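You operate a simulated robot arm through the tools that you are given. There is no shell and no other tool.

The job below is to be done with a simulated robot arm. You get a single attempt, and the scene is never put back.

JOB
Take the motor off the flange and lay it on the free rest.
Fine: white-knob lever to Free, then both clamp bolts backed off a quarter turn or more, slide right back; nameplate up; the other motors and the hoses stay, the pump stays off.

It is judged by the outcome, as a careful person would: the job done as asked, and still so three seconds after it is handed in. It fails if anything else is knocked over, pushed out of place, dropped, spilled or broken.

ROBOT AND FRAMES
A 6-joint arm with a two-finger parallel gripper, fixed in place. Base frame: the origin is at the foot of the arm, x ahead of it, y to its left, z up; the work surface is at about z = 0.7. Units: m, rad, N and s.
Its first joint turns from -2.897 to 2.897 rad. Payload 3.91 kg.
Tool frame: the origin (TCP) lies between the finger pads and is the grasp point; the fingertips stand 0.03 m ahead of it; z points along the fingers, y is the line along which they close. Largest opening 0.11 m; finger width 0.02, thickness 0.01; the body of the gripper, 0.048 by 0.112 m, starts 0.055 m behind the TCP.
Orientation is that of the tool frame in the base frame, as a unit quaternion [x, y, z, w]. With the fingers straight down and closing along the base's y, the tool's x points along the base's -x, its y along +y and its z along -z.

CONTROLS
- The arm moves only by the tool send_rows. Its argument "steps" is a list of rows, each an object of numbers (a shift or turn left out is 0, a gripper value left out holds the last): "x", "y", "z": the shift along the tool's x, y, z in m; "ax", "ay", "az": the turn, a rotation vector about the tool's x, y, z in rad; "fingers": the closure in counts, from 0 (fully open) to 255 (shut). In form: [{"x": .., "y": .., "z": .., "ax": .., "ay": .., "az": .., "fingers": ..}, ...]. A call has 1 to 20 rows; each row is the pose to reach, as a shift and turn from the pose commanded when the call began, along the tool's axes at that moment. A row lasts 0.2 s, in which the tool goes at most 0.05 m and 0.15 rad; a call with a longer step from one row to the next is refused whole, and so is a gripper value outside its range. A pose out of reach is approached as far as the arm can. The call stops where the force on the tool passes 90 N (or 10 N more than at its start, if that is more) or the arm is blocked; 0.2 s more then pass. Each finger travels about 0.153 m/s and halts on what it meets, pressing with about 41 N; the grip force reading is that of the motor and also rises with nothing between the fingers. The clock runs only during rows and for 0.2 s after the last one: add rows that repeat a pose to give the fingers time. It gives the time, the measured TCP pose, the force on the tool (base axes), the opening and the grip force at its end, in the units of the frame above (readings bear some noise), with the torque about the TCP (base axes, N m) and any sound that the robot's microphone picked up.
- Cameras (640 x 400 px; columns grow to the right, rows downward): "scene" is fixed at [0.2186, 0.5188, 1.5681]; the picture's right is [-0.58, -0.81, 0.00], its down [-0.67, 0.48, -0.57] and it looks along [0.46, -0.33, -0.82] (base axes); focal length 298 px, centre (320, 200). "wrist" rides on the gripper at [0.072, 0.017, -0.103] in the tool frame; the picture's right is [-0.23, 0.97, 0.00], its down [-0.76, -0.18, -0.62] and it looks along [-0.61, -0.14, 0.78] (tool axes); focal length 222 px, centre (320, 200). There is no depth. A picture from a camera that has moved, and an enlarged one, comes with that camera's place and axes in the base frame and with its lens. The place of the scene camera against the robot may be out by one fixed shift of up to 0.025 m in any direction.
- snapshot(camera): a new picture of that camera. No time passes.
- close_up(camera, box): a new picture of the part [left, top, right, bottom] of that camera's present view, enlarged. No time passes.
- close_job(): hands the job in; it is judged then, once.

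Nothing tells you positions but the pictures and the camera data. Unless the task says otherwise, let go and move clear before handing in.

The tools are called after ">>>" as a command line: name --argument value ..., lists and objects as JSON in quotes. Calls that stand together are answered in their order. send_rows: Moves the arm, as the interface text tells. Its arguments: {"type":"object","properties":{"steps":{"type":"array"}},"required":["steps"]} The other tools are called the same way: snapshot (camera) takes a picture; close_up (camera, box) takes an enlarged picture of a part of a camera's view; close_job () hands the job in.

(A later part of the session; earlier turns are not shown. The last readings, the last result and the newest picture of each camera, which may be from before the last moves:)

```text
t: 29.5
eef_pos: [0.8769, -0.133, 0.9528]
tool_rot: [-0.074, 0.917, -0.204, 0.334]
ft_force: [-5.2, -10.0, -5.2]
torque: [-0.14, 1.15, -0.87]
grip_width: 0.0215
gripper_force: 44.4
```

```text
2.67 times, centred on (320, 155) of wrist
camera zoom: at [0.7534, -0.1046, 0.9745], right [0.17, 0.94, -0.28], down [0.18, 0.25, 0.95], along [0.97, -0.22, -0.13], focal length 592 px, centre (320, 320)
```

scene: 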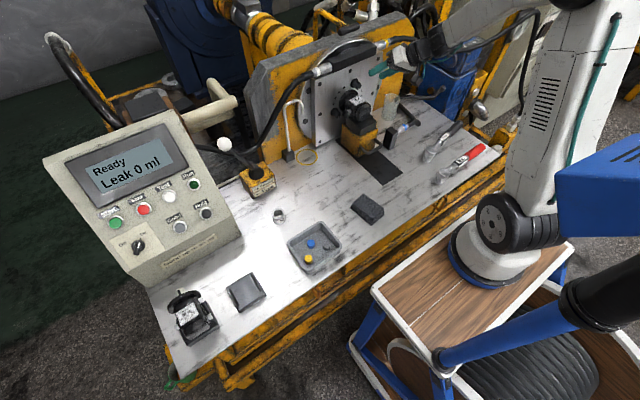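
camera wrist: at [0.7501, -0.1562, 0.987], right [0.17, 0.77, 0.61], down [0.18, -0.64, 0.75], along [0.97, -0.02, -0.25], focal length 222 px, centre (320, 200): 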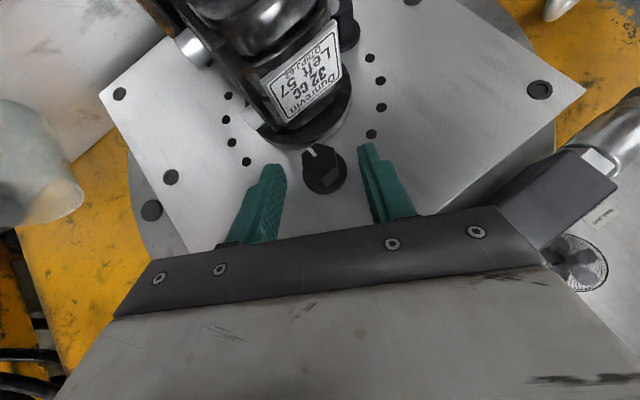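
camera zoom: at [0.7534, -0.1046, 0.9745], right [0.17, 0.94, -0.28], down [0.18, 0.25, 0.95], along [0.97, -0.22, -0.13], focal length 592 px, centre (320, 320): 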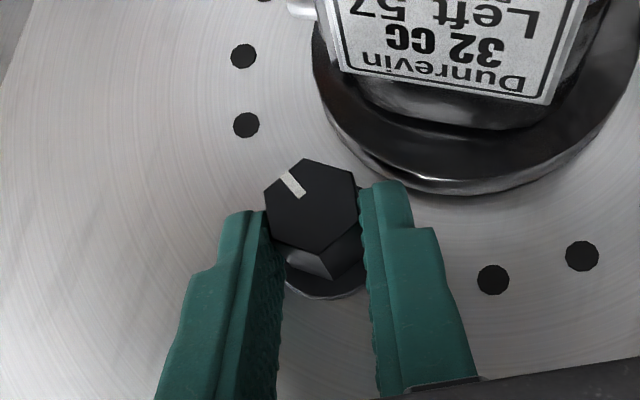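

The bolt has turned about 55° so far. I'll ease the fingers open, back out, swing back 60° and take a fresh bite.

>>> send_rows --steps '[{"fingers": 192}, {"fingers": 192}, {"z": -0.025}, {"z": -0.05}, {"z": -0.05}]'

>>> send_rows --steps '[{"x": 0.0003, "y": -0.0077, "z": 0.0004, "ax": -0.1003, "az": 0.0842, "fingers": 139}, {"x": 0.0013, "y": -0.0154, "z": 0.0015, "ax": -0.2007, "az": 0.1685}, {"x": 0.0029, "y": -0.0227, "z": 0.0035, "ax": -0.301, "az": 0.2527}, {"x": 0.0051, "y": -0.0297, "z": 0.0061, "ax": -0.4014, "az": 0.3369}, {"x": 0.0079, "y": -0.0361, "z": 0.0094, "ax": -0.501, "az": 0.4205}, {"x": 0.0112, "y": -0.0419, "z": 0.0133, "ax": -0.6013, "az": 0.5048}, {"x": 0.0149, "y": -0.047, "z": 0.0178, "ax": -0.7017, "az": 0.589}, {"x": 0.019, "y": -0.0514, "z": 0.0227, "ax": -0.802, "az": 0.6732}, {"x": 0.019, "y": -0.0514, "z": 0.0227, "ax": -0.802, "az": 0.6732}]'

>>> close_up --camera "wrist" --box '[220, 50, 420, 200]'

```text
t: 30.7
eef_pos: [0.8429, -0.1163, 0.9867]
tool_rot: [-0.074, 0.917, -0.203, 0.335]
ft_force: [1.0, -0.8, -0.1]
torque: [0.01, -0.03, -0.02]
grip_width: 0.0271
gripper_force: 0.0
```

```text
t: 32.7
eef_pos: [0.8448, -0.1768, 0.9825]
tool_rot: [0.102, 0.896, 0.283, 0.327]
ft_force: [0.1, 0.7, -0.5]
torque: [0.01, -0.06, 0.0]
grip_width: 0.0499
gripper_force: 0.0
out of reach, approached as far as the arm can: row 2, 3, 4
```

```text
2.67 times, centred on (320, 125) of wrist
camera zoom: at [0.7215, -0.1814, 1.0185], right [0.17, 0.71, 0.68], down [0.18, -0.7, 0.69], along [0.97, 0.01, -0.25], focal length 592 px, centre (320, 400)
```

zoom: 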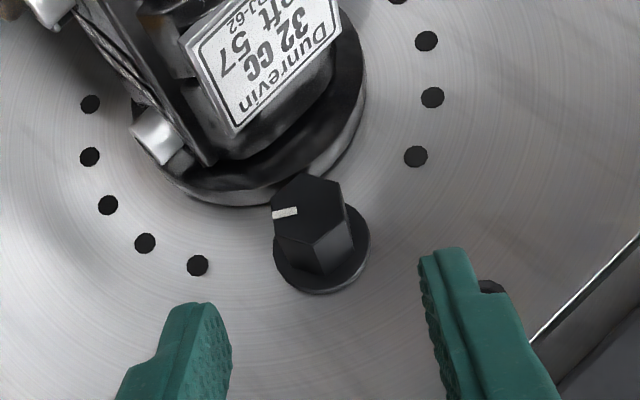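

The fingers line up with the hex again, and its mark has visibly turned. Moving in for the second bite.

>>> send_rows --steps '[{"x": 0.003, "z": 0.025}, {"x": 0.003, "z": 0.042}, {"x": 0.003, "z": 0.0521}, {"x": 0.003, "z": 0.0521, "fingers": 200}, {"x": 0.003, "z": 0.0521, "fingers": 255}, {"x": 0.003, "z": 0.0521, "fingers": 255}, {"x": 0.003, "z": 0.0521, "fingers": 255}]'

>>> close_up --camera "wrist" --box '[220, 80, 420, 230]'

```text
t: 34.3
eef_pos: [0.8751, -0.1534, 0.9467]
tool_rot: [0.104, 0.896, 0.282, 0.326]
ft_force: [-0.1, -10.3, -17.1]
torque: [-0.37, -0.81, -0.8]
grip_width: 0.0216
gripper_force: 44.6
```

```text
2.67 times, centred on (320, 155) of wrist
camera zoom: at [0.752, -0.158, 0.9831], right [0.18, 0.71, 0.68], down [0.18, -0.7, 0.69], along [0.97, 0.0, -0.25], focal length 592 px, centre (320, 320)
```

zoom: 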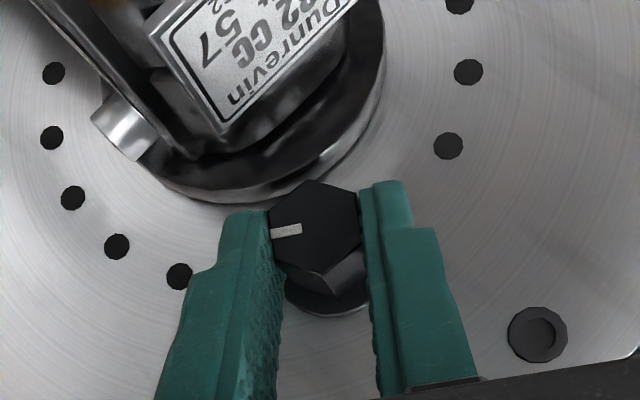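

>>> send_rows --steps '[{"x": 0.0001, "y": 0.0024, "z": 0.0001, "ax": 0.1003, "az": -0.0842}, {"x": 0.0004, "y": 0.0047, "z": 0.0005, "ax": 0.2007, "az": -0.1685}, {"x": 0.0009, "y": 0.0069, "z": 0.0011, "ax": 0.301, "az": -0.2527}, {"x": 0.0016, "y": 0.009, "z": 0.0018, "ax": 0.4014, "az": -0.3369}, {"x": 0.0024, "y": 0.0109, "z": 0.0028, "ax": 0.501, "az": -0.4205}, {"x": 0.0034, "y": 0.0127, "z": 0.004, "ax": 0.6013, "az": -0.5048}, {"x": 0.0045, "y": 0.0143, "z": 0.0054, "ax": 0.7017, "az": -0.589}, {"x": 0.0058, "y": 0.0156, "z": 0.0069, "ax": 0.802, "az": -0.6732}]'

>>> close_up --camera "wrist" --box '[220, 80, 420, 230]'

```text
t: 36.1
eef_pos: [0.8733, -0.1352, 0.9492]
tool_rot: [-0.074, 0.918, -0.203, 0.334]
ft_force: [-6.6, -33.0, -16.5]
torque: [-0.43, 0.94, -0.81]
grip_width: 0.0217
gripper_force: 45.0
```

```text
2.67 times, centred on (320, 155) of wrist
camera zoom: at [0.7522, -0.106, 0.9715], right [0.17, 0.94, -0.28], down [0.18, 0.25, 0.95], along [0.97, -0.22, -0.13], focal length 592 px, centre (320, 320)
```

zoom: 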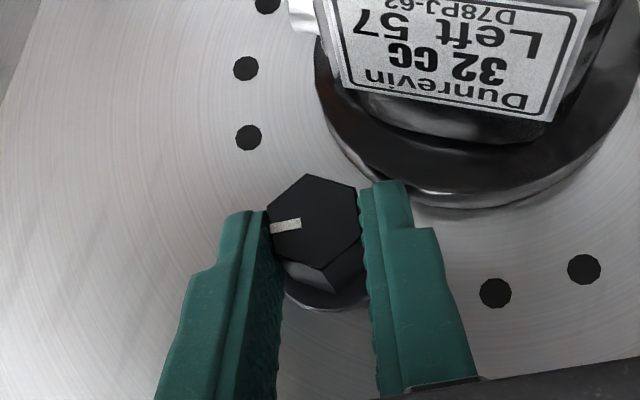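

The mark has gone from straight down round to the right and past it, about 113°, so this bolt is backed off. I'll release, withdraw and check.

>>> send_rows --steps '[{"fingers": 192}, {"fingers": 192}, {"z": -0.03}, {"z": -0.065}, {"z": -0.1}, {"z": -0.13, "fingers": 139}]'

>>> snapshot --camera "wrist"

>>> close_up --camera "scene" --box '[325, 60, 405, 130]'

```text
t: 37.5
eef_pos: [0.7878, -0.0896, 1.0409]
tool_rot: [-0.076, 0.917, -0.202, 0.334]
ft_force: [0.2, -0.6, 0.5]
torque: [0.01, -0.01, 0.0]
grip_width: 0.0501
gripper_force: 0.0
```

```text
taken
camera wrist: at [0.6663, -0.0625, 1.0631], right [0.17, 0.94, -0.28], down [0.18, 0.25, 0.95], along [0.97, -0.22, -0.13], focal length 222 px, centre (320, 200)
```

wrist: 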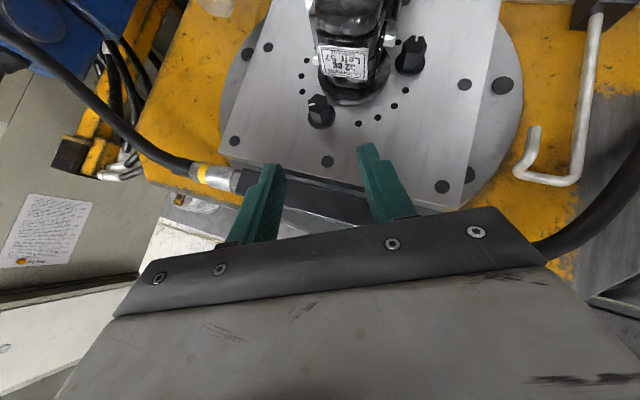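

```text
5.71 times, centred on (365, 95) of scene
camera zoom: at [0.2186, 0.5188, 1.5681], right [-0.58, -0.81, 0.0], down [-0.67, 0.48, -0.57], along [0.46, -0.33, -0.82], focal length 1702 px, centre (63, 800)
```

zoom: 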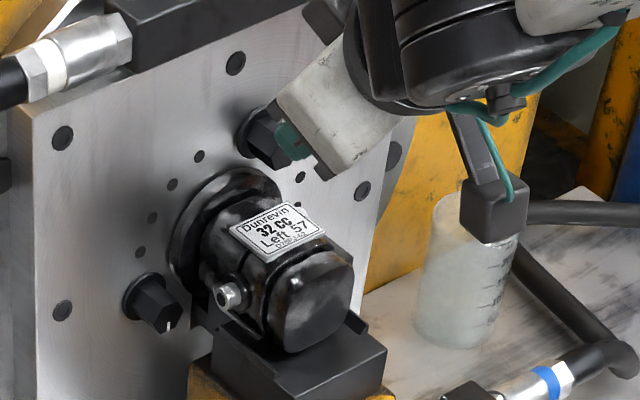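

>>> close_up --camera "wrist" --box '[290, 20, 450, 140]'

>>> close_up --camera "wrist" --box '[380, 20, 440, 80]'

>>> close_up --camera "wrist" --box '[290, 80, 350, 140]'

```text
3.33 times, centred on (370, 80) of wrist
camera zoom: at [0.6663, -0.0625, 1.0631], right [0.17, 0.94, -0.28], down [0.18, 0.25, 0.95], along [0.97, -0.22, -0.13], focal length 740 px, centre (153, 600)
```

zoom: 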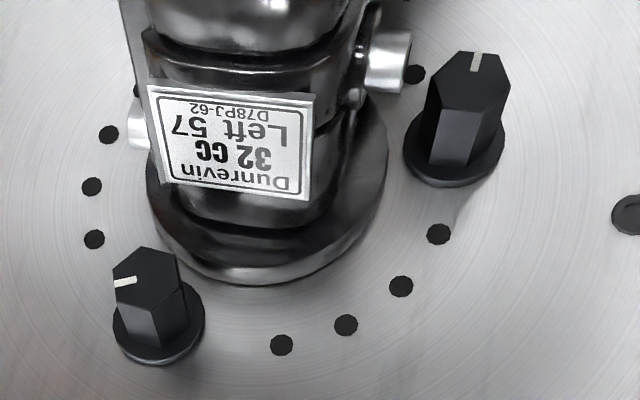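

```text
6.67 times, centred on (410, 50) of wrist
camera zoom: at [0.6663, -0.0625, 1.0631], right [0.17, 0.94, -0.28], down [0.18, 0.25, 0.95], along [0.97, -0.22, -0.13], focal length 1481 px, centre (-280, 1200)
```

zoom: 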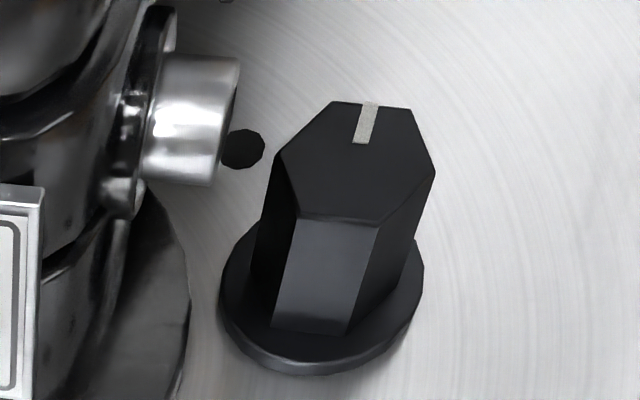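

```text
6.67 times, centred on (320, 110) of wrist
camera zoom: at [0.6663, -0.0625, 1.0631], right [0.17, 0.94, -0.28], down [0.18, 0.25, 0.95], along [0.97, -0.22, -0.13], focal length 1481 px, centre (320, 800)
```

zoom: 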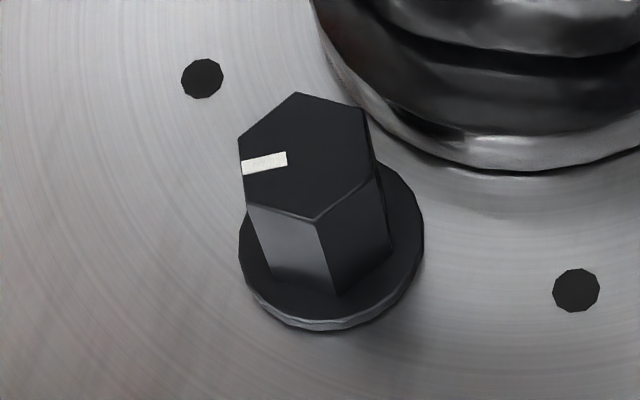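

The upper bolt stays backed off. The lower-left bolt triangulates to an axis at y≈-0.057, z≈0.851, with its end at x≈0.881. I'll swing the hand round to approach it from the left.

>>> send_rows --steps '[{"x": 0.0037, "y": 0.0229, "z": -0.0008, "ax": 0.1092, "az": -0.0916, "fingers": 172}, {"x": 0.0075, "y": 0.0458, "z": -0.0017, "ax": 0.2183, "az": -0.1833}, {"x": 0.0112, "y": 0.0687, "z": -0.0025, "ax": 0.3275, "az": -0.2749}, {"x": 0.015, "y": 0.0916, "z": -0.0034, "ax": 0.4366, "az": -0.3665}, {"x": 0.0187, "y": 0.1144, "z": -0.0042, "ax": 0.5458, "az": -0.4581}, {"x": 0.0224, "y": 0.1373, "z": -0.005, "ax": 0.6549, "az": -0.5498}, {"x": 0.0262, "y": 0.1602, "z": -0.0059, "ax": 0.7641, "az": -0.6414}, {"x": 0.0299, "y": 0.1831, "z": -0.0067, "ax": 0.8732, "az": -0.733}, {"x": 0.0299, "y": 0.1831, "z": -0.0067, "ax": 0.8732, "az": -0.733}]'

>>> snapshot --camera "wrist"

>>> snapshot --camera "scene"

```text
t: 39.5
eef_pos: [0.7647, 0.0706, 0.9506]
tool_rot: [0.243, -0.662, 0.666, -0.242]
ft_force: [0.0, 0.3, -0.2]
torque: [-0.01, -0.01, -0.03]
grip_width: 0.0359
gripper_force: 0.1
```

```text
taken
camera wrist: at [0.6418, 0.1019, 0.9328], right [0.17, 0.14, -0.97], down [0.18, 0.97, 0.17], along [0.97, -0.21, 0.14], focal length 222 px, centre (320, 200)
```

wrist: 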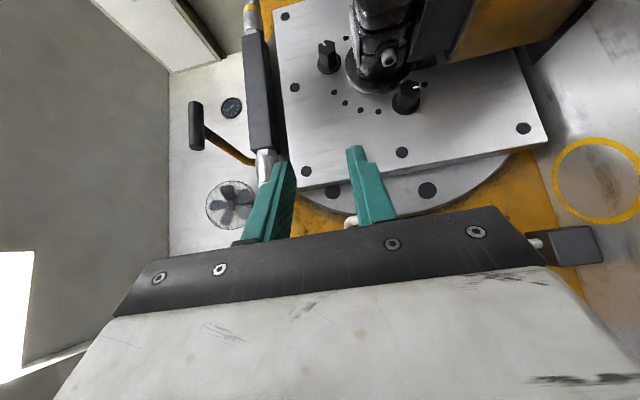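

```text
taken
```

scene: 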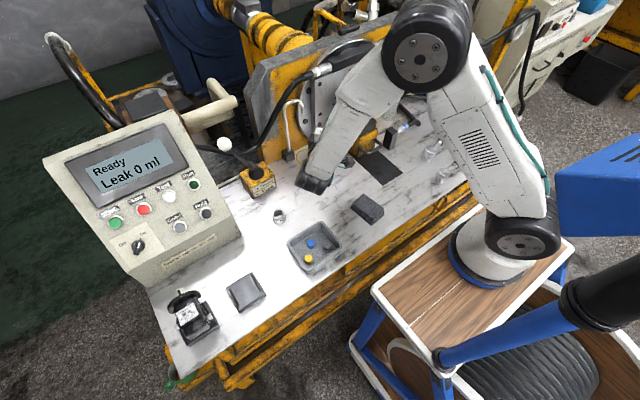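

>>> close_up --camera "scene" --box '[250, 80, 410, 240]'

>>> close_up --camera "wrist" --box '[290, 0, 470, 130]'

```text
2.50 times, centred on (330, 160) of scene
camera zoom: at [0.2186, 0.5188, 1.5681], right [-0.58, -0.81, 0.0], down [-0.67, 0.48, -0.57], along [0.46, -0.33, -0.82], focal length 745 px, centre (295, 300)
```

zoom: 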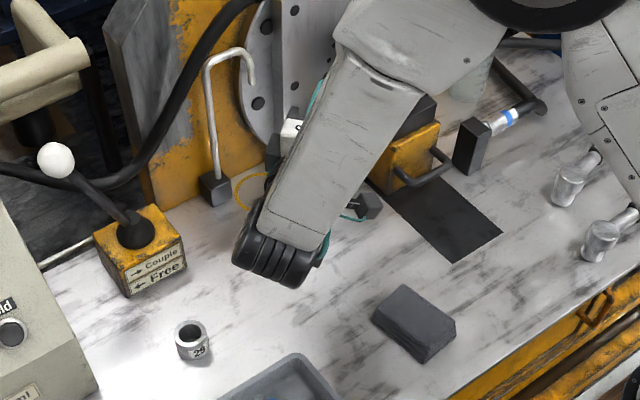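

```text
3.08 times, centred on (380, 65) of wrist
camera zoom: at [0.6418, 0.1019, 0.9328], right [0.17, 0.14, -0.97], down [0.18, 0.97, 0.17], along [0.97, -0.21, 0.14], focal length 684 px, centre (135, 615)
```

zoom: 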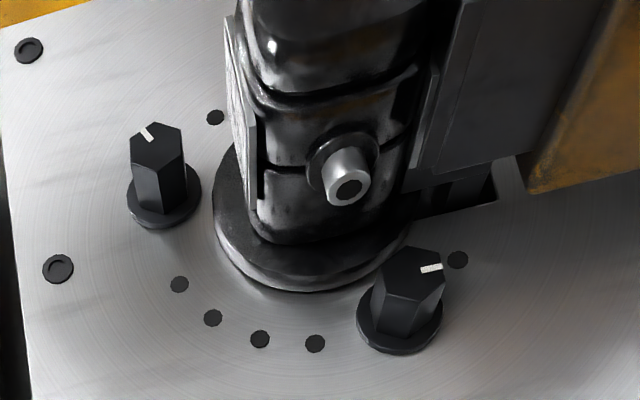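

The wrist housing is level with the hand and has clearance above the bench. The lower bolt refines to y≈-0.056, z≈0.848, so I'll move to the standoff beside it.

>>> send_rows --steps '[{"x": -0.004, "y": 0.03, "z": 0.01}, {"x": -0.008, "y": 0.06, "z": 0.025}, {"x": -0.012, "y": 0.085, "z": 0.045}, {"x": -0.0166, "y": 0.1027, "z": 0.0712}, {"x": -0.0166, "y": 0.1027, "z": 0.0712}]'

>>> snapshot --camera "wrist"

>>> close_up --camera "wrist" --box '[270, 60, 390, 160]'

>>> close_up --camera "scene" --box '[250, 80, 410, 240]'

```text
t: 40.7
eef_pos: [0.8233, 0.0238, 0.8466]
tool_rot: [0.243, -0.663, 0.666, -0.242]
ft_force: [0.1, -0.7, -0.5]
torque: [0.02, -0.02, -0.01]
grip_width: 0.0359
gripper_force: 0.1
```

```text
taken
camera wrist: at [0.7006, 0.0555, 0.8299], right [0.17, 0.14, -0.97], down [0.18, 0.97, 0.17], along [0.97, -0.21, 0.14], focal length 222 px, centre (320, 200)
```

wrist: 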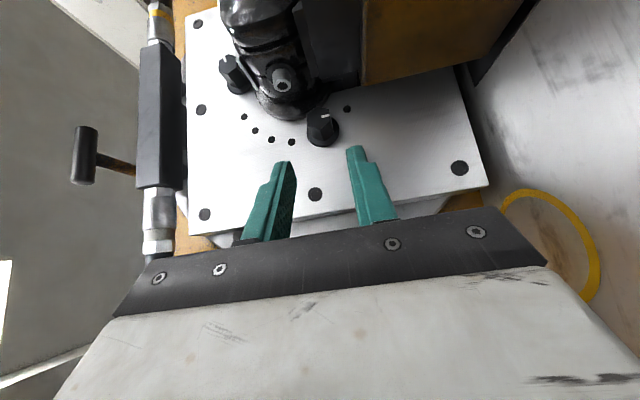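

```text
4.00 times, centred on (330, 110) of wrist
camera zoom: at [0.7006, 0.0555, 0.8299], right [0.17, 0.14, -0.97], down [0.18, 0.97, 0.17], along [0.97, -0.21, 0.14], focal length 888 px, centre (280, 560)
```

zoom: 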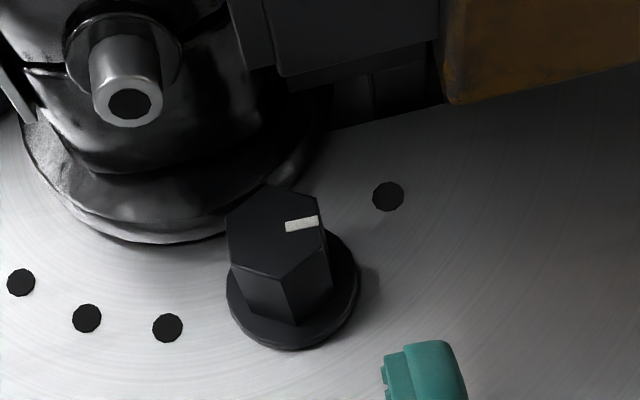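

```text
2.50 times, centred on (330, 160) of scene
camera zoom: at [0.2186, 0.5188, 1.5681], right [-0.58, -0.81, 0.0], down [-0.67, 0.48, -0.57], along [0.46, -0.33, -0.82], focal length 745 px, centre (295, 300)
```

zoom: 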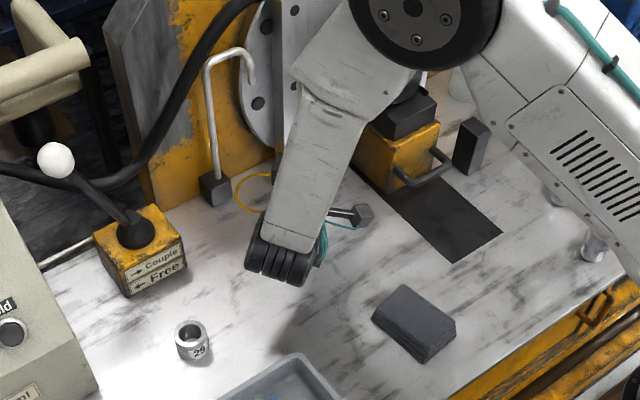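

Centred and aligned. Moving in and gripping the second bolt.

>>> send_rows --steps '[{"x": -0.0016, "y": 0.001, "z": 0.035}, {"x": -0.0016, "y": 0.001, "z": 0.06}, {"x": -0.0016, "y": 0.001, "z": 0.072}, {"x": -0.0016, "y": 0.001, "z": 0.0795}, {"x": -0.0016, "y": 0.001, "z": 0.0795, "fingers": 215}, {"x": -0.0016, "y": 0.001, "z": 0.0795, "fingers": 255}, {"x": -0.0016, "y": 0.001, "z": 0.0795, "fingers": 255}, {"x": -0.0016, "y": 0.001, "z": 0.0795, "fingers": 255}]'

>>> close_up --camera "wrist" --box '[220, 80, 420, 230]'

```text
t: 42.5
eef_pos: [0.875, -0.0355, 0.8477]
tool_rot: [0.243, -0.662, 0.666, -0.243]
ft_force: [-1.5, 1.0, 7.1]
torque: [-0.09, -0.27, -0.23]
grip_width: 0.0218
gripper_force: 44.8
```

```text
2.67 times, centred on (320, 155) of wrist
camera zoom: at [0.7522, -0.0027, 0.83], right [0.18, 0.14, -0.97], down [0.18, 0.97, 0.17], along [0.97, -0.21, 0.14], focal length 592 px, centre (320, 320)
```

zoom: 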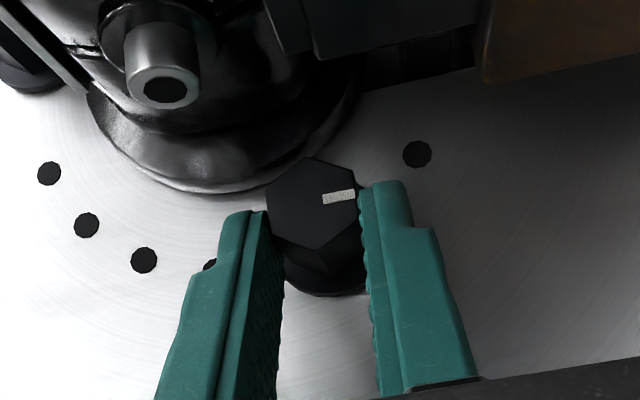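

>>> send_rows --steps '[{"x": 0.0001, "y": 0.0025, "z": 0.0001, "ax": 0.0896, "az": -0.0752}, {"x": 0.0004, "y": 0.0048, "z": 0.0004, "ax": 0.1785, "az": -0.1498}, {"x": 0.0008, "y": 0.0072, "z": 0.001, "ax": 0.2673, "az": -0.2244}]'

>>> close_up --camera "wrist" --box '[220, 80, 420, 230]'

>>> close_up --camera "scene" --box '[250, 80, 410, 240]'

```text
t: 43.3
eef_pos: [0.8751, -0.0358, 0.8386]
tool_rot: [0.282, -0.537, 0.771, -0.196]
ft_force: [1.1, 2.9, 4.6]
torque: [-0.1, -0.03, 0.63]
grip_width: 0.0215
gripper_force: 44.9
```

```text
2.67 times, centred on (320, 155) of wrist
camera zoom: at [0.7521, -0.012, 0.812], right [0.18, -0.2, -0.96], down [0.18, 0.97, -0.17], along [0.97, -0.14, 0.21], focal length 592 px, centre (320, 320)
```

zoom: 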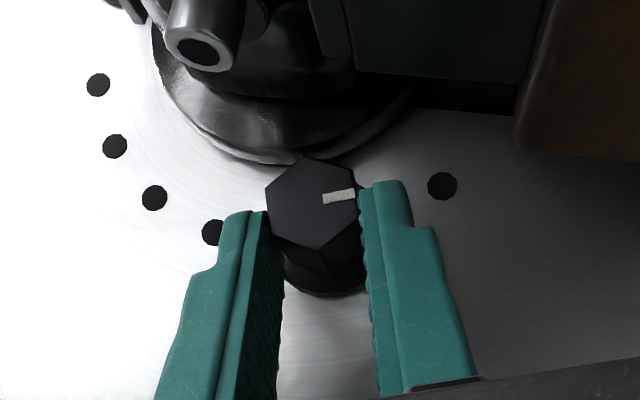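

```text
2.50 times, centred on (330, 160) of scene
camera zoom: at [0.2186, 0.5188, 1.5681], right [-0.58, -0.81, 0.0], down [-0.67, 0.48, -0.57], along [0.46, -0.33, -0.82], focal length 745 px, centre (295, 300)
```

zoom: 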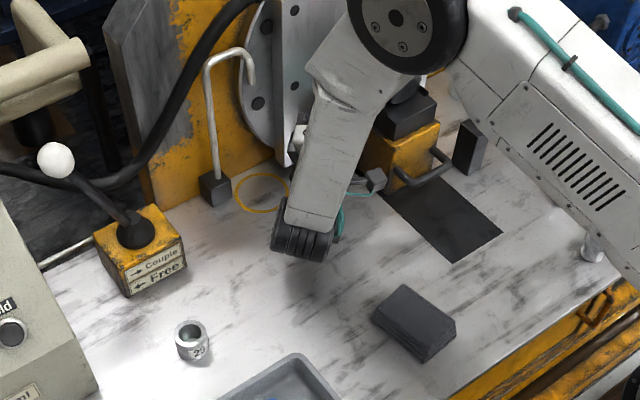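

The second bolt is turning freely too, about 20° so far. I'll back out, swing up 60° and take a fresh bite from the upper left.

>>> send_rows --steps '[{"fingers": 192}, {"fingers": 192}, {"z": -0.03}, {"z": -0.06}, {"z": -0.06}]'

>>> send_rows --steps '[{"x": 0.0004, "y": -0.0088, "z": 0.0004, "ax": -0.1003, "az": 0.0842, "fingers": 176}, {"x": 0.0015, "y": -0.0174, "z": 0.0017, "ax": -0.2007, "az": 0.1685}, {"x": 0.0033, "y": -0.0257, "z": 0.0039, "ax": -0.301, "az": 0.2527}, {"x": 0.0058, "y": -0.0335, "z": 0.0069, "ax": -0.4014, "az": 0.3369}, {"x": 0.0089, "y": -0.0407, "z": 0.0106, "ax": -0.501, "az": 0.4205}, {"x": 0.0126, "y": -0.0474, "z": 0.015, "ax": -0.6013, "az": 0.5048}, {"x": 0.0169, "y": -0.0531, "z": 0.0201, "ax": -0.7017, "az": 0.589}, {"x": 0.0216, "y": -0.058, "z": 0.0257, "ax": -0.802, "az": 0.6732}, {"x": 0.0216, "y": -0.058, "z": 0.0257, "ax": -0.802, "az": 0.6732}]'

>>> snapshot --camera "wrist"

>>> close_up --camera "wrist" --box '[260, 60, 380, 160]'

```text
t: 44.5
eef_pos: [0.8352, 0.0065, 0.822]
tool_rot: [0.28, -0.538, 0.77, -0.197]
ft_force: [0.4, -0.2, 0.5]
torque: [-0.01, -0.02, 0.01]
grip_width: 0.0275
gripper_force: 0.0
```

```text
t: 46.5
eef_pos: [0.8354, -0.005, 0.8895]
tool_rot: [-0.145, 0.851, -0.399, 0.31]
ft_force: [0.2, -0.9, 0.3]
torque: [0.0, -0.01, 0.01]
grip_width: 0.0341
gripper_force: 0.0
```

```text
taken
camera wrist: at [0.713, 0.0304, 0.8968], right [0.17, 0.74, -0.65], down [0.18, 0.63, 0.76], along [0.97, -0.25, -0.02], focal length 222 px, centre (320, 200)
```

wrist: 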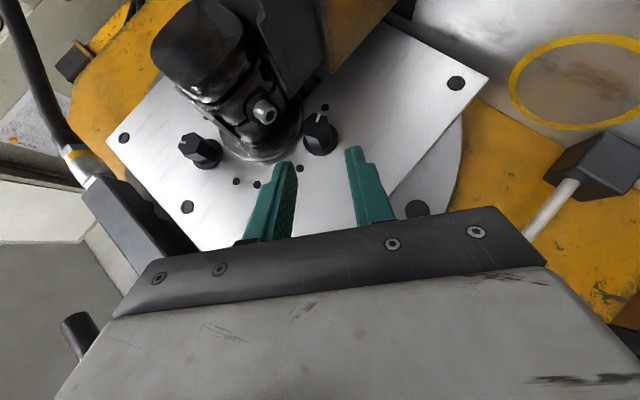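

```text
4.00 times, centred on (320, 110) of wrist
camera zoom: at [0.713, 0.0304, 0.8968], right [0.17, 0.74, -0.65], down [0.18, 0.63, 0.76], along [0.97, -0.25, -0.02], focal length 888 px, centre (320, 560)
```

zoom: 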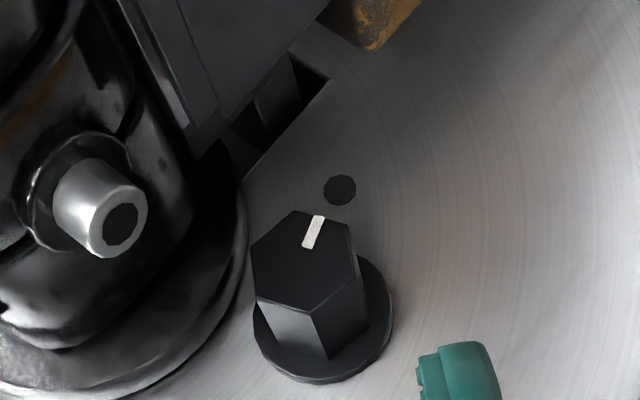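

>>> send_rows --steps '[{"x": 0.0008, "y": -0.0006, "z": 0.025}, {"x": 0.0008, "y": -0.0006, "z": 0.045}, {"x": 0.0008, "y": -0.0006, "z": 0.0581}, {"x": 0.0008, "y": -0.0006, "z": 0.0581, "fingers": 215}, {"x": 0.0008, "y": -0.0006, "z": 0.0581, "fingers": 255}, {"x": 0.0008, "y": -0.0006, "z": 0.0581, "fingers": 255}, {"x": 0.0008, "y": -0.0006, "z": 0.0581, "fingers": 255}]'

>>> close_up --camera "wrist" --box '[220, 80, 420, 230]'

```text
t: 48.1
eef_pos: [0.8714, -0.0394, 0.8617]
tool_rot: [-0.145, 0.85, -0.4, 0.31]
ft_force: [-0.7, -9.2, 3.3]
torque: [-0.23, 0.1, -0.54]
grip_width: 0.0213
gripper_force: 44.8
```

```text
2.67 times, centred on (320, 155) of wrist
camera zoom: at [0.7495, -0.0049, 0.8698], right [0.17, 0.73, -0.66], down [0.18, 0.63, 0.75], along [0.97, -0.25, -0.02], focal length 592 px, centre (320, 320)
```

zoom: 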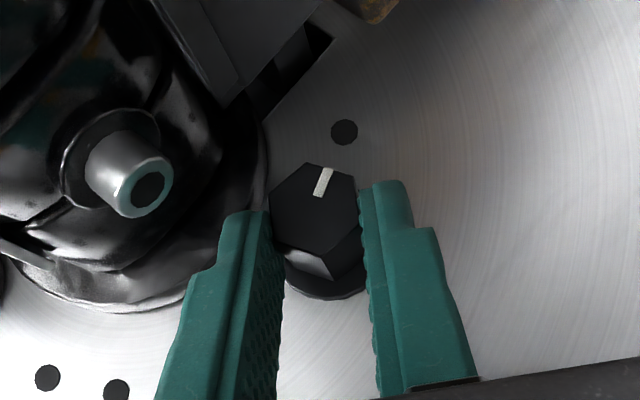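

Good bite. Turning another 60°.

>>> send_rows --steps '[{"x": 0.0001, "y": 0.0027, "z": 0.0001, "ax": 0.1003, "az": -0.0842}, {"x": 0.0005, "y": 0.0054, "z": 0.0005, "ax": 0.2007, "az": -0.1685}, {"x": 0.001, "y": 0.008, "z": 0.0012, "ax": 0.301, "az": -0.2527}, {"x": 0.0018, "y": 0.0105, "z": 0.0022, "ax": 0.4014, "az": -0.3369}, {"x": 0.0028, "y": 0.0128, "z": 0.0033, "ax": 0.501, "az": -0.4205}, {"x": 0.004, "y": 0.0148, "z": 0.0047, "ax": 0.6013, "az": -0.5048}, {"x": 0.0053, "y": 0.0167, "z": 0.0063, "ax": 0.7017, "az": -0.589}, {"x": 0.0068, "y": 0.0182, "z": 0.0081, "ax": 0.802, "az": -0.6732}]'

>>> close_up --camera "wrist" --box '[220, 80, 420, 230]'

```text
t: 49.9
eef_pos: [0.8715, -0.0362, 0.8397]
tool_rot: [0.282, -0.537, 0.771, -0.195]
ft_force: [-9.0, -2.2, -13.8]
torque: [0.35, -0.43, -1.0]
grip_width: 0.0215
gripper_force: 45.6
```

```text
2.67 times, centred on (320, 155) of wrist
camera zoom: at [0.7494, -0.0122, 0.8125], right [0.17, -0.2, -0.96], down [0.18, 0.97, -0.17], along [0.97, -0.15, 0.2], focal length 592 px, centre (320, 320)
```

zoom: 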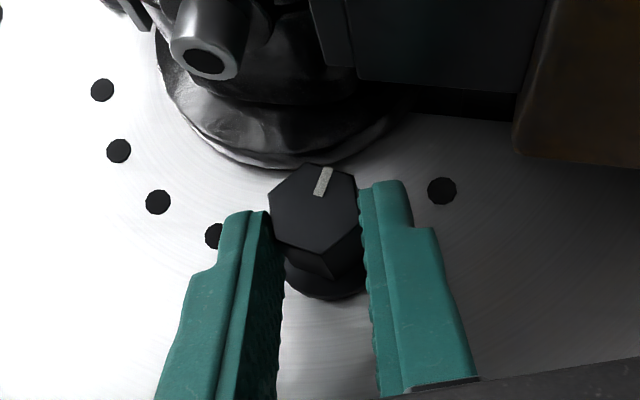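

That makes about 80° on this bolt; it needs one more bite to pass a quarter turn comfortably. Repeating the same motion.

>>> send_rows --steps '[{"fingers": 192}, {"fingers": 192}, {"z": -0.03}, {"z": -0.06}, {"z": -0.06}]'

>>> send_rows --steps '[{"x": 0.0004, "y": -0.0088, "z": 0.0004, "ax": -0.1003, "az": 0.0842, "fingers": 176}, {"x": 0.0015, "y": -0.0174, "z": 0.0017, "ax": -0.2007, "az": 0.1685}, {"x": 0.0033, "y": -0.0257, "z": 0.0039, "ax": -0.301, "az": 0.2527}, {"x": 0.0058, "y": -0.0335, "z": 0.0069, "ax": -0.4014, "az": 0.3369}, {"x": 0.0089, "y": -0.0407, "z": 0.0106, "ax": -0.501, "az": 0.4205}, {"x": 0.0126, "y": -0.0474, "z": 0.015, "ax": -0.6013, "az": 0.5048}, {"x": 0.0169, "y": -0.0531, "z": 0.0201, "ax": -0.7017, "az": 0.589}, {"x": 0.0216, "y": -0.058, "z": 0.0257, "ax": -0.802, "az": 0.6732}, {"x": 0.0216, "y": -0.058, "z": 0.0257, "ax": -0.802, "az": 0.6732}]'

>>> close_up --camera "wrist" --box '[260, 60, 380, 160]'

```text
t: 51.1
eef_pos: [0.8345, 0.0089, 0.8245]
tool_rot: [0.281, -0.537, 0.771, -0.197]
ft_force: [0.4, -0.2, 0.1]
torque: [0.04, -0.01, 0.02]
grip_width: 0.0271
gripper_force: 0.1
```

```text
t: 53.1
eef_pos: [0.8344, -0.0047, 0.8907]
tool_rot: [-0.146, 0.851, -0.399, 0.31]
ft_force: [-0.7, 0.8, 1.0]
torque: [-0.03, 0.01, 0.0]
grip_width: 0.0343
gripper_force: 0.1
```

```text
4.00 times, centred on (320, 110) of wrist
camera zoom: at [0.7112, 0.0307, 0.8983], right [0.17, 0.74, -0.65], down [0.18, 0.63, 0.76], along [0.97, -0.25, -0.02], focal length 888 px, centre (320, 560)
```

zoom: 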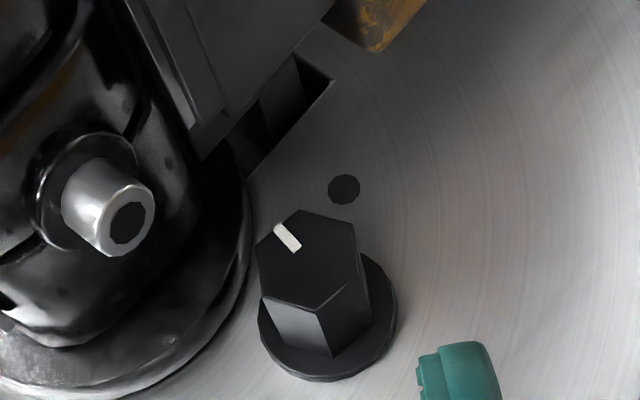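

>>> send_rows --steps '[{"x": 0.0008, "y": 0.0003, "z": 0.025}, {"x": 0.0008, "y": 0.0003, "z": 0.045}, {"x": 0.0008, "y": 0.0003, "z": 0.0592}, {"x": 0.0008, "y": 0.0003, "z": 0.0592, "fingers": 215}, {"x": 0.0008, "y": 0.0003, "z": 0.0592, "fingers": 255}, {"x": 0.0008, "y": 0.0003, "z": 0.0592, "fingers": 255}, {"x": 0.0008, "y": 0.0003, "z": 0.0592, "fingers": 255}]'

>>> send_rows --steps '[{"x": 0.0001, "y": 0.0027, "z": 0.0001, "ax": 0.1003, "az": -0.0842}, {"x": 0.0005, "y": 0.0054, "z": 0.0005, "ax": 0.2007, "az": -0.1685}, {"x": 0.001, "y": 0.008, "z": 0.0012, "ax": 0.301, "az": -0.2527}, {"x": 0.0018, "y": 0.0105, "z": 0.0022, "ax": 0.4014, "az": -0.3369}, {"x": 0.0028, "y": 0.0128, "z": 0.0033, "ax": 0.501, "az": -0.4205}, {"x": 0.004, "y": 0.0148, "z": 0.0047, "ax": 0.6013, "az": -0.5048}]'

>>> close_up --camera "wrist" --box '[220, 80, 420, 230]'

```text
t: 54.7
eef_pos: [0.8726, -0.0415, 0.8612]
tool_rot: [-0.146, 0.85, -0.4, 0.31]
ft_force: [-1.7, -6.4, 1.6]
torque: [-0.08, -0.03, -0.3]
grip_width: 0.0217
gripper_force: 45.0
```

```text
t: 56.1
eef_pos: [0.8714, -0.0356, 0.8452]
tool_rot: [0.251, -0.634, 0.694, -0.232]
ft_force: [-6.1, -25.0, 0.3]
torque: [0.03, -0.11, -0.7]
grip_width: 0.0216
gripper_force: 44.8
```

```text
2.67 times, centred on (320, 155) of wrist
camera zoom: at [0.749, -0.0052, 0.8254], right [0.18, 0.06, -0.98], down [0.18, 0.98, 0.09], along [0.97, -0.2, 0.16], focal length 592 px, centre (320, 320)
```

zoom: 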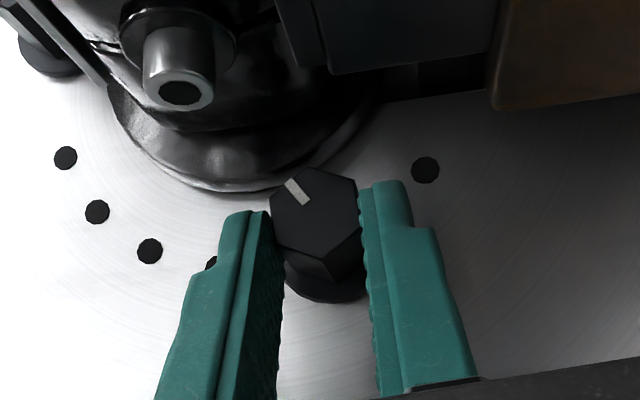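

The second bolt has now turned about 125°, so both are backed off. I'll release, withdraw to the left and rise clear.

>>> send_rows --steps '[{"fingers": 192}, {"fingers": 192}, {"z": -0.03}, {"z": -0.07}, {"z": -0.1}, {"z": -0.1, "y": -0.04}, {"z": -0.1, "y": -0.08}, {"z": -0.1, "y": -0.12}, {"z": -0.1, "y": -0.16}, {"z": -0.1, "y": -0.2}, {"z": -0.1, "y": -0.24}]'

>>> snapshot --camera "wrist"

>>> close_up --camera "scene" --box '[325, 70, 415, 160]'

```text
t: 58.5
eef_pos: [0.8084, 0.0634, 1.0782]
tool_rot: [0.254, -0.633, 0.694, -0.231]
ft_force: [0.6, 0.3, -0.1]
torque: [0.01, -0.04, -0.06]
grip_width: 0.0273
gripper_force: 0.2
```

```text
taken
camera wrist: at [0.6842, 0.094, 1.0581], right [0.17, 0.06, -0.98], down [0.18, 0.98, 0.09], along [0.97, -0.19, 0.16], focal length 222 px, centre (320, 200)
```

wrist: 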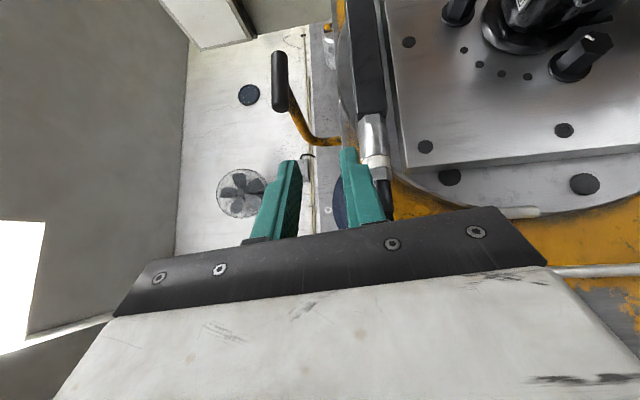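

```text
4.44 times, centred on (370, 115) of scene
camera zoom: at [0.2186, 0.5188, 1.5681], right [-0.58, -0.81, 0.0], down [-0.67, 0.48, -0.57], along [0.46, -0.33, -0.82], focal length 1324 px, centre (98, 578)
```

zoom: 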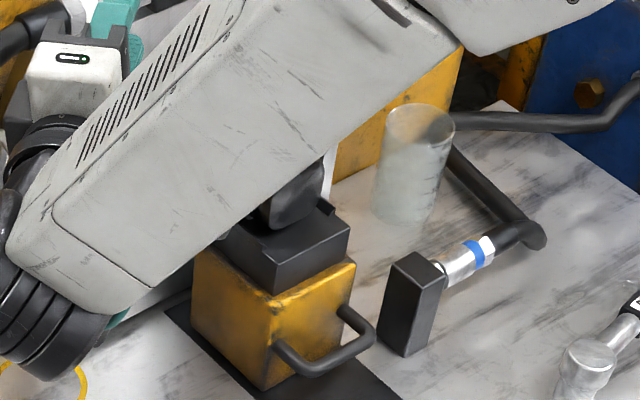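

>>> send_rows --steps '[{"x": 0.0168, "y": 0.0008, "z": -0.0033, "ax": -0.1061, "az": 0.0891}, {"x": 0.0336, "y": 0.0016, "z": -0.0067, "ax": -0.2122, "az": 0.1782}, {"x": 0.0505, "y": 0.0024, "z": -0.01, "ax": -0.3183, "az": 0.2673}, {"x": 0.0673, "y": 0.0031, "z": -0.0133, "ax": -0.4244, "az": 0.3564}, {"x": 0.0841, "y": 0.0039, "z": -0.0167, "ax": -0.5305, "az": 0.4455}, {"x": 0.1009, "y": 0.0047, "z": -0.02, "ax": -0.6366, "az": 0.5346}, {"x": 0.1177, "y": 0.0055, "z": -0.0233, "ax": -0.7427, "az": 0.6237}, {"x": 0.1345, "y": 0.0063, "z": -0.0267, "ax": -0.8488, "az": 0.7128}, {"x": 0.1514, "y": 0.007, "z": -0.03, "ax": -0.9549, "az": 0.8019}, {"x": 0.1682, "y": 0.0078, "z": -0.0333, "ax": -1.061, "az": 0.891}, {"x": 0.185, "y": 0.0086, "z": -0.0367, "ax": -1.1671, "az": 0.9801}, {"x": 0.2018, "y": 0.0094, "z": -0.04, "ax": -1.2732, "az": 1.0688}, {"x": 0.2018, "y": 0.0094, "z": -0.04, "ax": -1.2732, "az": 1.0688}]'

>>> send_rows --steps '[{"ay": 0.14}, {"ay": 0.28}, {"ay": 0.42}, {"ay": 0.56}, {"ay": 0.698}, {"ay": 0.698}]'

>>> snapshot --camera "wrist"

>>> snapshot --camera "scene"

```text
t: 61.3
eef_pos: [0.6347, -0.0315, 1.0779]
tool_rot: [-0.012, 0.939, -0.035, 0.343]
ft_force: [0.0, -0.1, 0.1]
torque: [-0.04, -0.03, 0.0]
grip_width: 0.0272
gripper_force: 0.1
out of reach, approached as far as the arm can: row 12, 13
```

```text
t: 62.7
eef_pos: [0.6352, -0.0222, 1.0478]
tool_rot: [0.002, 0.993, -0.109, 0.041]
ft_force: [0.5, -0.6, -0.7]
torque: [-0.01, 0.02, 0.0]
grip_width: 0.0273
gripper_force: 0.2
out of reach, approached as far as the arm can: row 1, 2, 3, 4, 5, 6
```

```text
taken
camera wrist: at [0.5539, 0.0148, 1.1385], right [0.24, 0.95, -0.19], down [0.71, -0.03, 0.71], along [0.67, -0.3, -0.68], focal length 222 px, centre (320, 200)
```

wrist: 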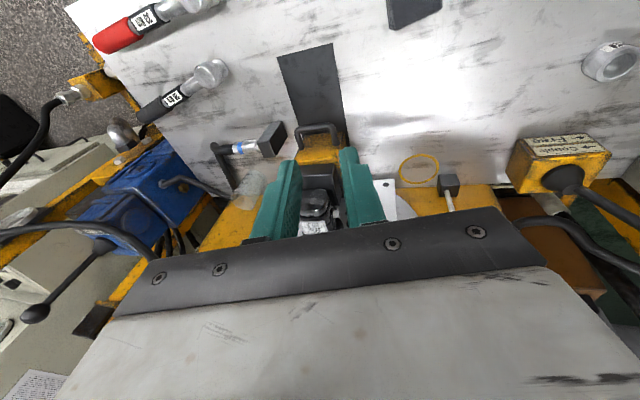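

```text
taken
```

scene: 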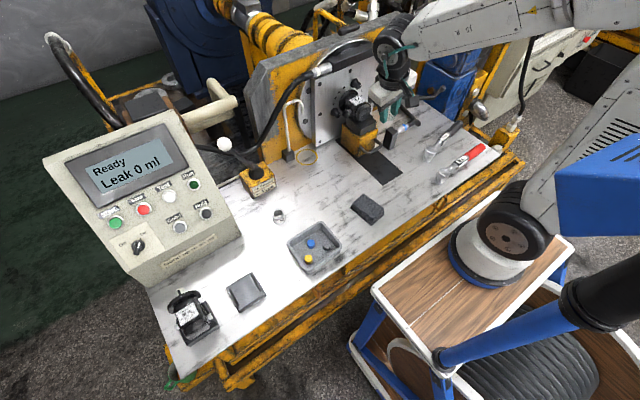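

The wrist got slightly hung up near its near-reach limit. I'll straighten the tool to vertical a little further out.

>>> send_rows --steps '[{"x": -0.02, "ax": -0.05, "ay": 0.02}, {"x": -0.04, "ax": -0.1, "ay": 0.04}, {"x": -0.05, "ax": -0.16, "ay": 0.06}, {"x": -0.05, "ax": -0.218, "ay": 0.081}, {"x": -0.05, "ax": -0.218, "ay": 0.081}]'

>>> snapshot --camera "wrist"

```text
t: 63.9
eef_pos: [0.6623, -0.0202, 1.0359]
tool_rot: [0.002, 0.993, -0.108, 0.037]
ft_force: [0.2, 0.2, -0.4]
torque: [-0.01, 0.0, 0.01]
grip_width: 0.0272
gripper_force: 0.1
out of reach, approached as far as the arm can: row 1, 2, 3, 4, 5
```

```text
taken
camera wrist: at [0.5822, 0.0161, 1.1271], right [0.24, 0.95, -0.19], down [0.71, -0.04, 0.7], along [0.66, -0.3, -0.69], focal length 222 px, centre (320, 200)
```

wrist: 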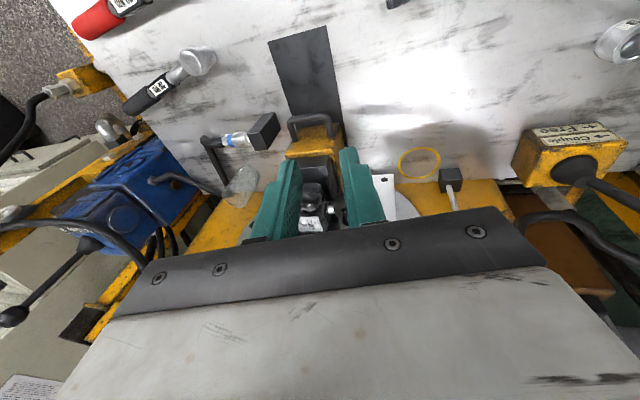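

>>> send_rows --steps '[{"az": -0.1}, {"az": -0.2}]'

>>> send_rows --steps '[{"ay": 0.08}]'

>>> send_rows --steps '[{"ax": -0.1}]'

```text
t: 64.5
eef_pos: [0.6612, -0.0159, 1.0337]
tool_rot: [-0.095, 0.989, -0.114, 0.028]
ft_force: [-0.2, -0.6, -0.3]
torque: [0.0, -0.01, 0.0]
grip_width: 0.0273
gripper_force: 0.0
out of reach, approached as far as the arm can: row 2
```

```text
t: 64.9
eef_pos: [0.6609, -0.0116, 1.0313]
tool_rot: [-0.091, 0.989, -0.118, -0.011]
ft_force: [-0.2, 0.1, 0.2]
torque: [0.0, 0.01, -0.03]
grip_width: 0.0273
gripper_force: 0.1
```

```text
t: 65.3
eef_pos: [0.6609, -0.0134, 1.031]
tool_rot: [-0.09, 0.989, -0.12, -0.011]
ft_force: [-0.5, 0.8, 0.2]
torque: [0.01, -0.01, 0.01]
grip_width: 0.027
gripper_force: 0.1
out of reach, approached as far as the arm can: row 1
```

>>> send_rows --steps '[{"az": 0.12}, {"az": 0.24}, {"az": 0.3}]'

>>> send_rows --steps '[{"x": -0.04, "z": -0.01}, {"x": -0.08, "z": -0.02}, {"x": -0.12, "z": -0.03}]'

>>> send_rows --steps '[{"ax": -0.1}, {"ax": -0.2}]'

>>> snapshot --camera "scene"

```text
t: 66.1
eef_pos: [0.66, -0.0146, 1.0317]
tool_rot: [0.059, 0.991, -0.12, 0.007]
ft_force: [-0.6, 0.0, 0.1]
torque: [0.0, 0.05, 0.01]
grip_width: 0.0272
gripper_force: 0.0
```

```text
t: 66.9
eef_pos: [0.778, -0.0229, 1.0629]
tool_rot: [0.058, 0.99, -0.126, 0.009]
ft_force: [0.0, 0.6, 0.5]
torque: [0.01, -0.01, -0.03]
grip_width: 0.0272
gripper_force: 0.1
```

```text
t: 67.5
eef_pos: [0.7788, -0.0221, 1.0629]
tool_rot: [0.059, 0.99, -0.127, 0.008]
ft_force: [-0.2, -0.1, 0.2]
torque: [-0.02, 0.01, -0.01]
grip_width: 0.0271
gripper_force: 0.1
out of reach, approached as far as the arm can: row 1, 2
```

```text
taken
```

scene: 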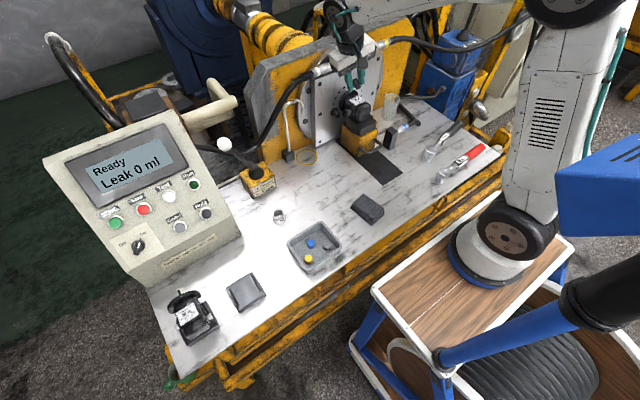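

The arm crossed a wrist singularity during the second bolt and is now in a posture where it can't point straight down. I'll undo that in free space: tilt, swing back to the left, and cross back the other way.

>>> send_rows --steps '[{"az": -0.115, "x": 0.03}, {"az": -0.115, "x": 0.04}]'

>>> send_rows --steps '[{"ay": -0.14}, {"ay": -0.28}, {"ay": -0.42}, {"ay": -0.56}, {"ay": -0.698}]'

>>> send_rows --steps '[{"ax": 0.112, "az": -0.094}, {"ax": 0.224, "az": -0.188}, {"ax": 0.336, "az": -0.282}, {"ax": 0.448, "az": -0.376}, {"ax": 0.56, "az": -0.47}, {"ax": 0.672, "az": -0.564}, {"ax": 0.784, "az": -0.658}, {"ax": 0.896, "az": -0.752}, {"ax": 1.008, "az": -0.846}]'

>>> snapshot --camera "scene"

```text
t: 68.1
eef_pos: [0.7384, -0.0166, 1.0653]
tool_rot: [0.002, 0.992, -0.127, 0.001]
ft_force: [-0.3, 0.2, -0.8]
torque: [0.01, 0.01, 0.01]
grip_width: 0.0272
gripper_force: 0.1
```

```text
t: 69.3
eef_pos: [0.7405, -0.0174, 1.0629]
tool_rot: [-0.042, 0.932, -0.12, 0.34]
ft_force: [-0.1, -0.6, 0.3]
torque: [0.0, -0.01, -0.02]
grip_width: 0.0269
gripper_force: 0.0
```

```text
t: 71.3
eef_pos: [0.7384, -0.0181, 1.0643]
tool_rot: [0.24, -0.664, 0.666, -0.241]
ft_force: [-0.4, -0.6, 0.1]
torque: [0.01, 0.0, 0.01]
grip_width: 0.0271
gripper_force: 0.2
```

```text
taken
```

scene: 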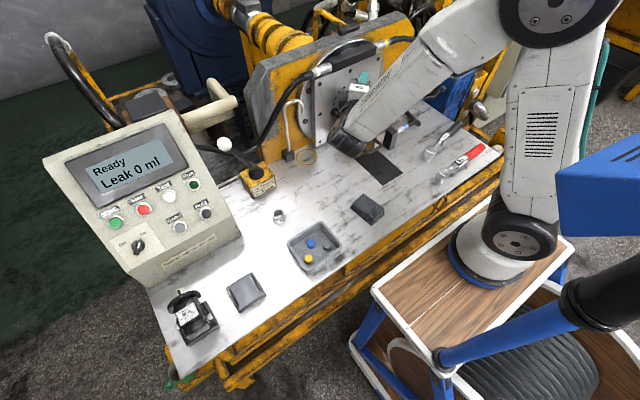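

I've worked out where the wrist singularity lies: about 8° to the side of the current pointing direction. I'll go over it and back down through it, restoring the original posture.

>>> send_rows --steps '[{"ax": 0.12}, {"ax": 0.24, "ay": 0.02}, {"ax": 0.35, "ay": 0.08}, {"ax": 0.35, "ay": 0.16}, {"ax": 0.21, "ay": 0.155}, {"ax": 0.07, "ay": 0.145}, {"ax": -0.07, "ay": 0.145}, {"ax": -0.21, "ay": 0.155}, {"ax": -0.35, "ay": 0.16}, {"ax": -0.35, "ay": 0.16}]'

>>> snapshot --camera "scene"

```text
t: 73.5
eef_pos: [0.7393, -0.0178, 1.0646]
tool_rot: [-0.225, 0.788, -0.556, 0.143]
ft_force: [-0.4, 0.0, -0.2]
torque: [0.01, -0.01, 0.01]
grip_width: 0.0274
gripper_force: 0.1
```

```text
taken
```

scene: 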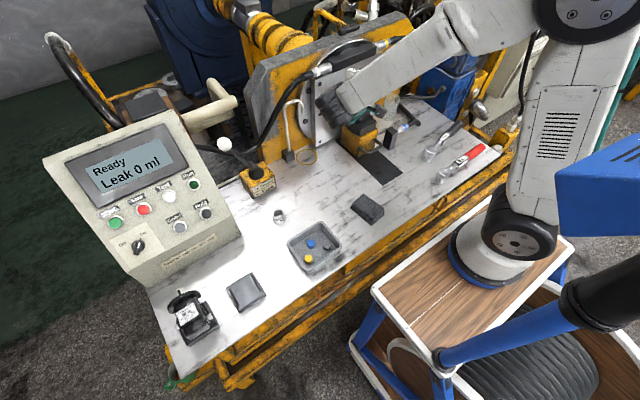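

>>> send_rows --steps '[{"ax": -0.12, "ay": 0.031, "az": 0.0485}, {"ax": -0.24, "ay": 0.062, "az": 0.097}, {"ax": -0.359, "ay": 0.092, "az": 0.1455}, {"ax": -0.479, "ay": 0.123, "az": 0.194}, {"ax": -0.599, "ay": 0.154, "az": 0.2425}, {"ax": -0.719, "ay": 0.185, "az": 0.291}, {"ax": -0.839, "ay": 0.216, "az": 0.3395}, {"ax": -0.958, "ay": 0.246, "az": 0.388}, {"ax": -1.078, "ay": 0.277, "az": 0.4365}, {"ax": -1.198, "ay": 0.308, "az": 0.485}, {"ax": -1.198, "ay": 0.308, "az": 0.485}]'

>>> snapshot --camera "wrist"

>>> snapshot --camera "scene"

```text
t: 75.9
eef_pos: [0.7393, -0.0163, 1.0633]
tool_rot: [-0.048, 0.991, -0.119, 0.032]
ft_force: [0.7, 0.1, -0.5]
torque: [-0.01, 0.02, -0.02]
grip_width: 0.0273
gripper_force: 0.1
out of reach, approached as far as the arm can: row 9, 10, 11
```

```text
taken
camera wrist: at [0.658, 0.0162, 1.1563], right [0.14, 0.96, -0.22], down [0.73, 0.05, 0.69], along [0.67, -0.26, -0.69], focal length 222 px, centre (320, 200)
```

wrist: 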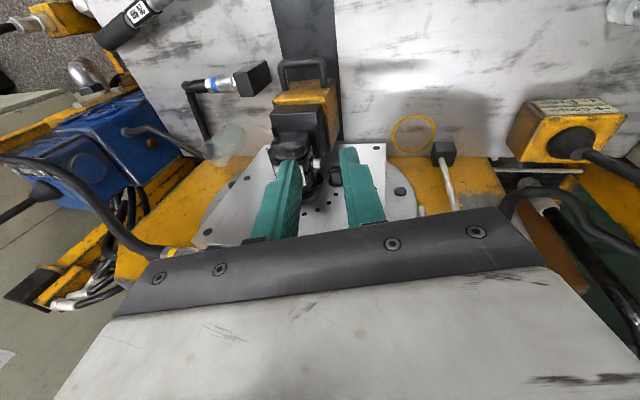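

```text
taken
```

scene: 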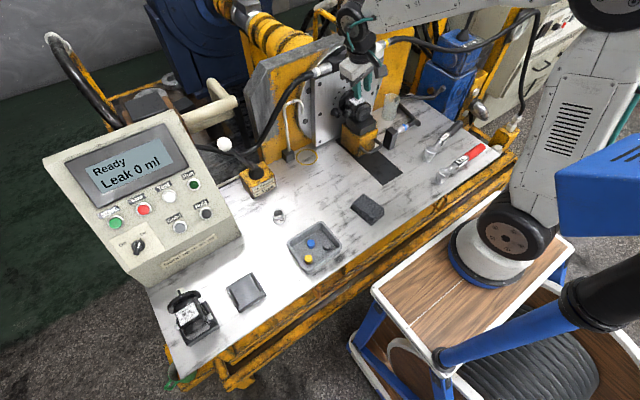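

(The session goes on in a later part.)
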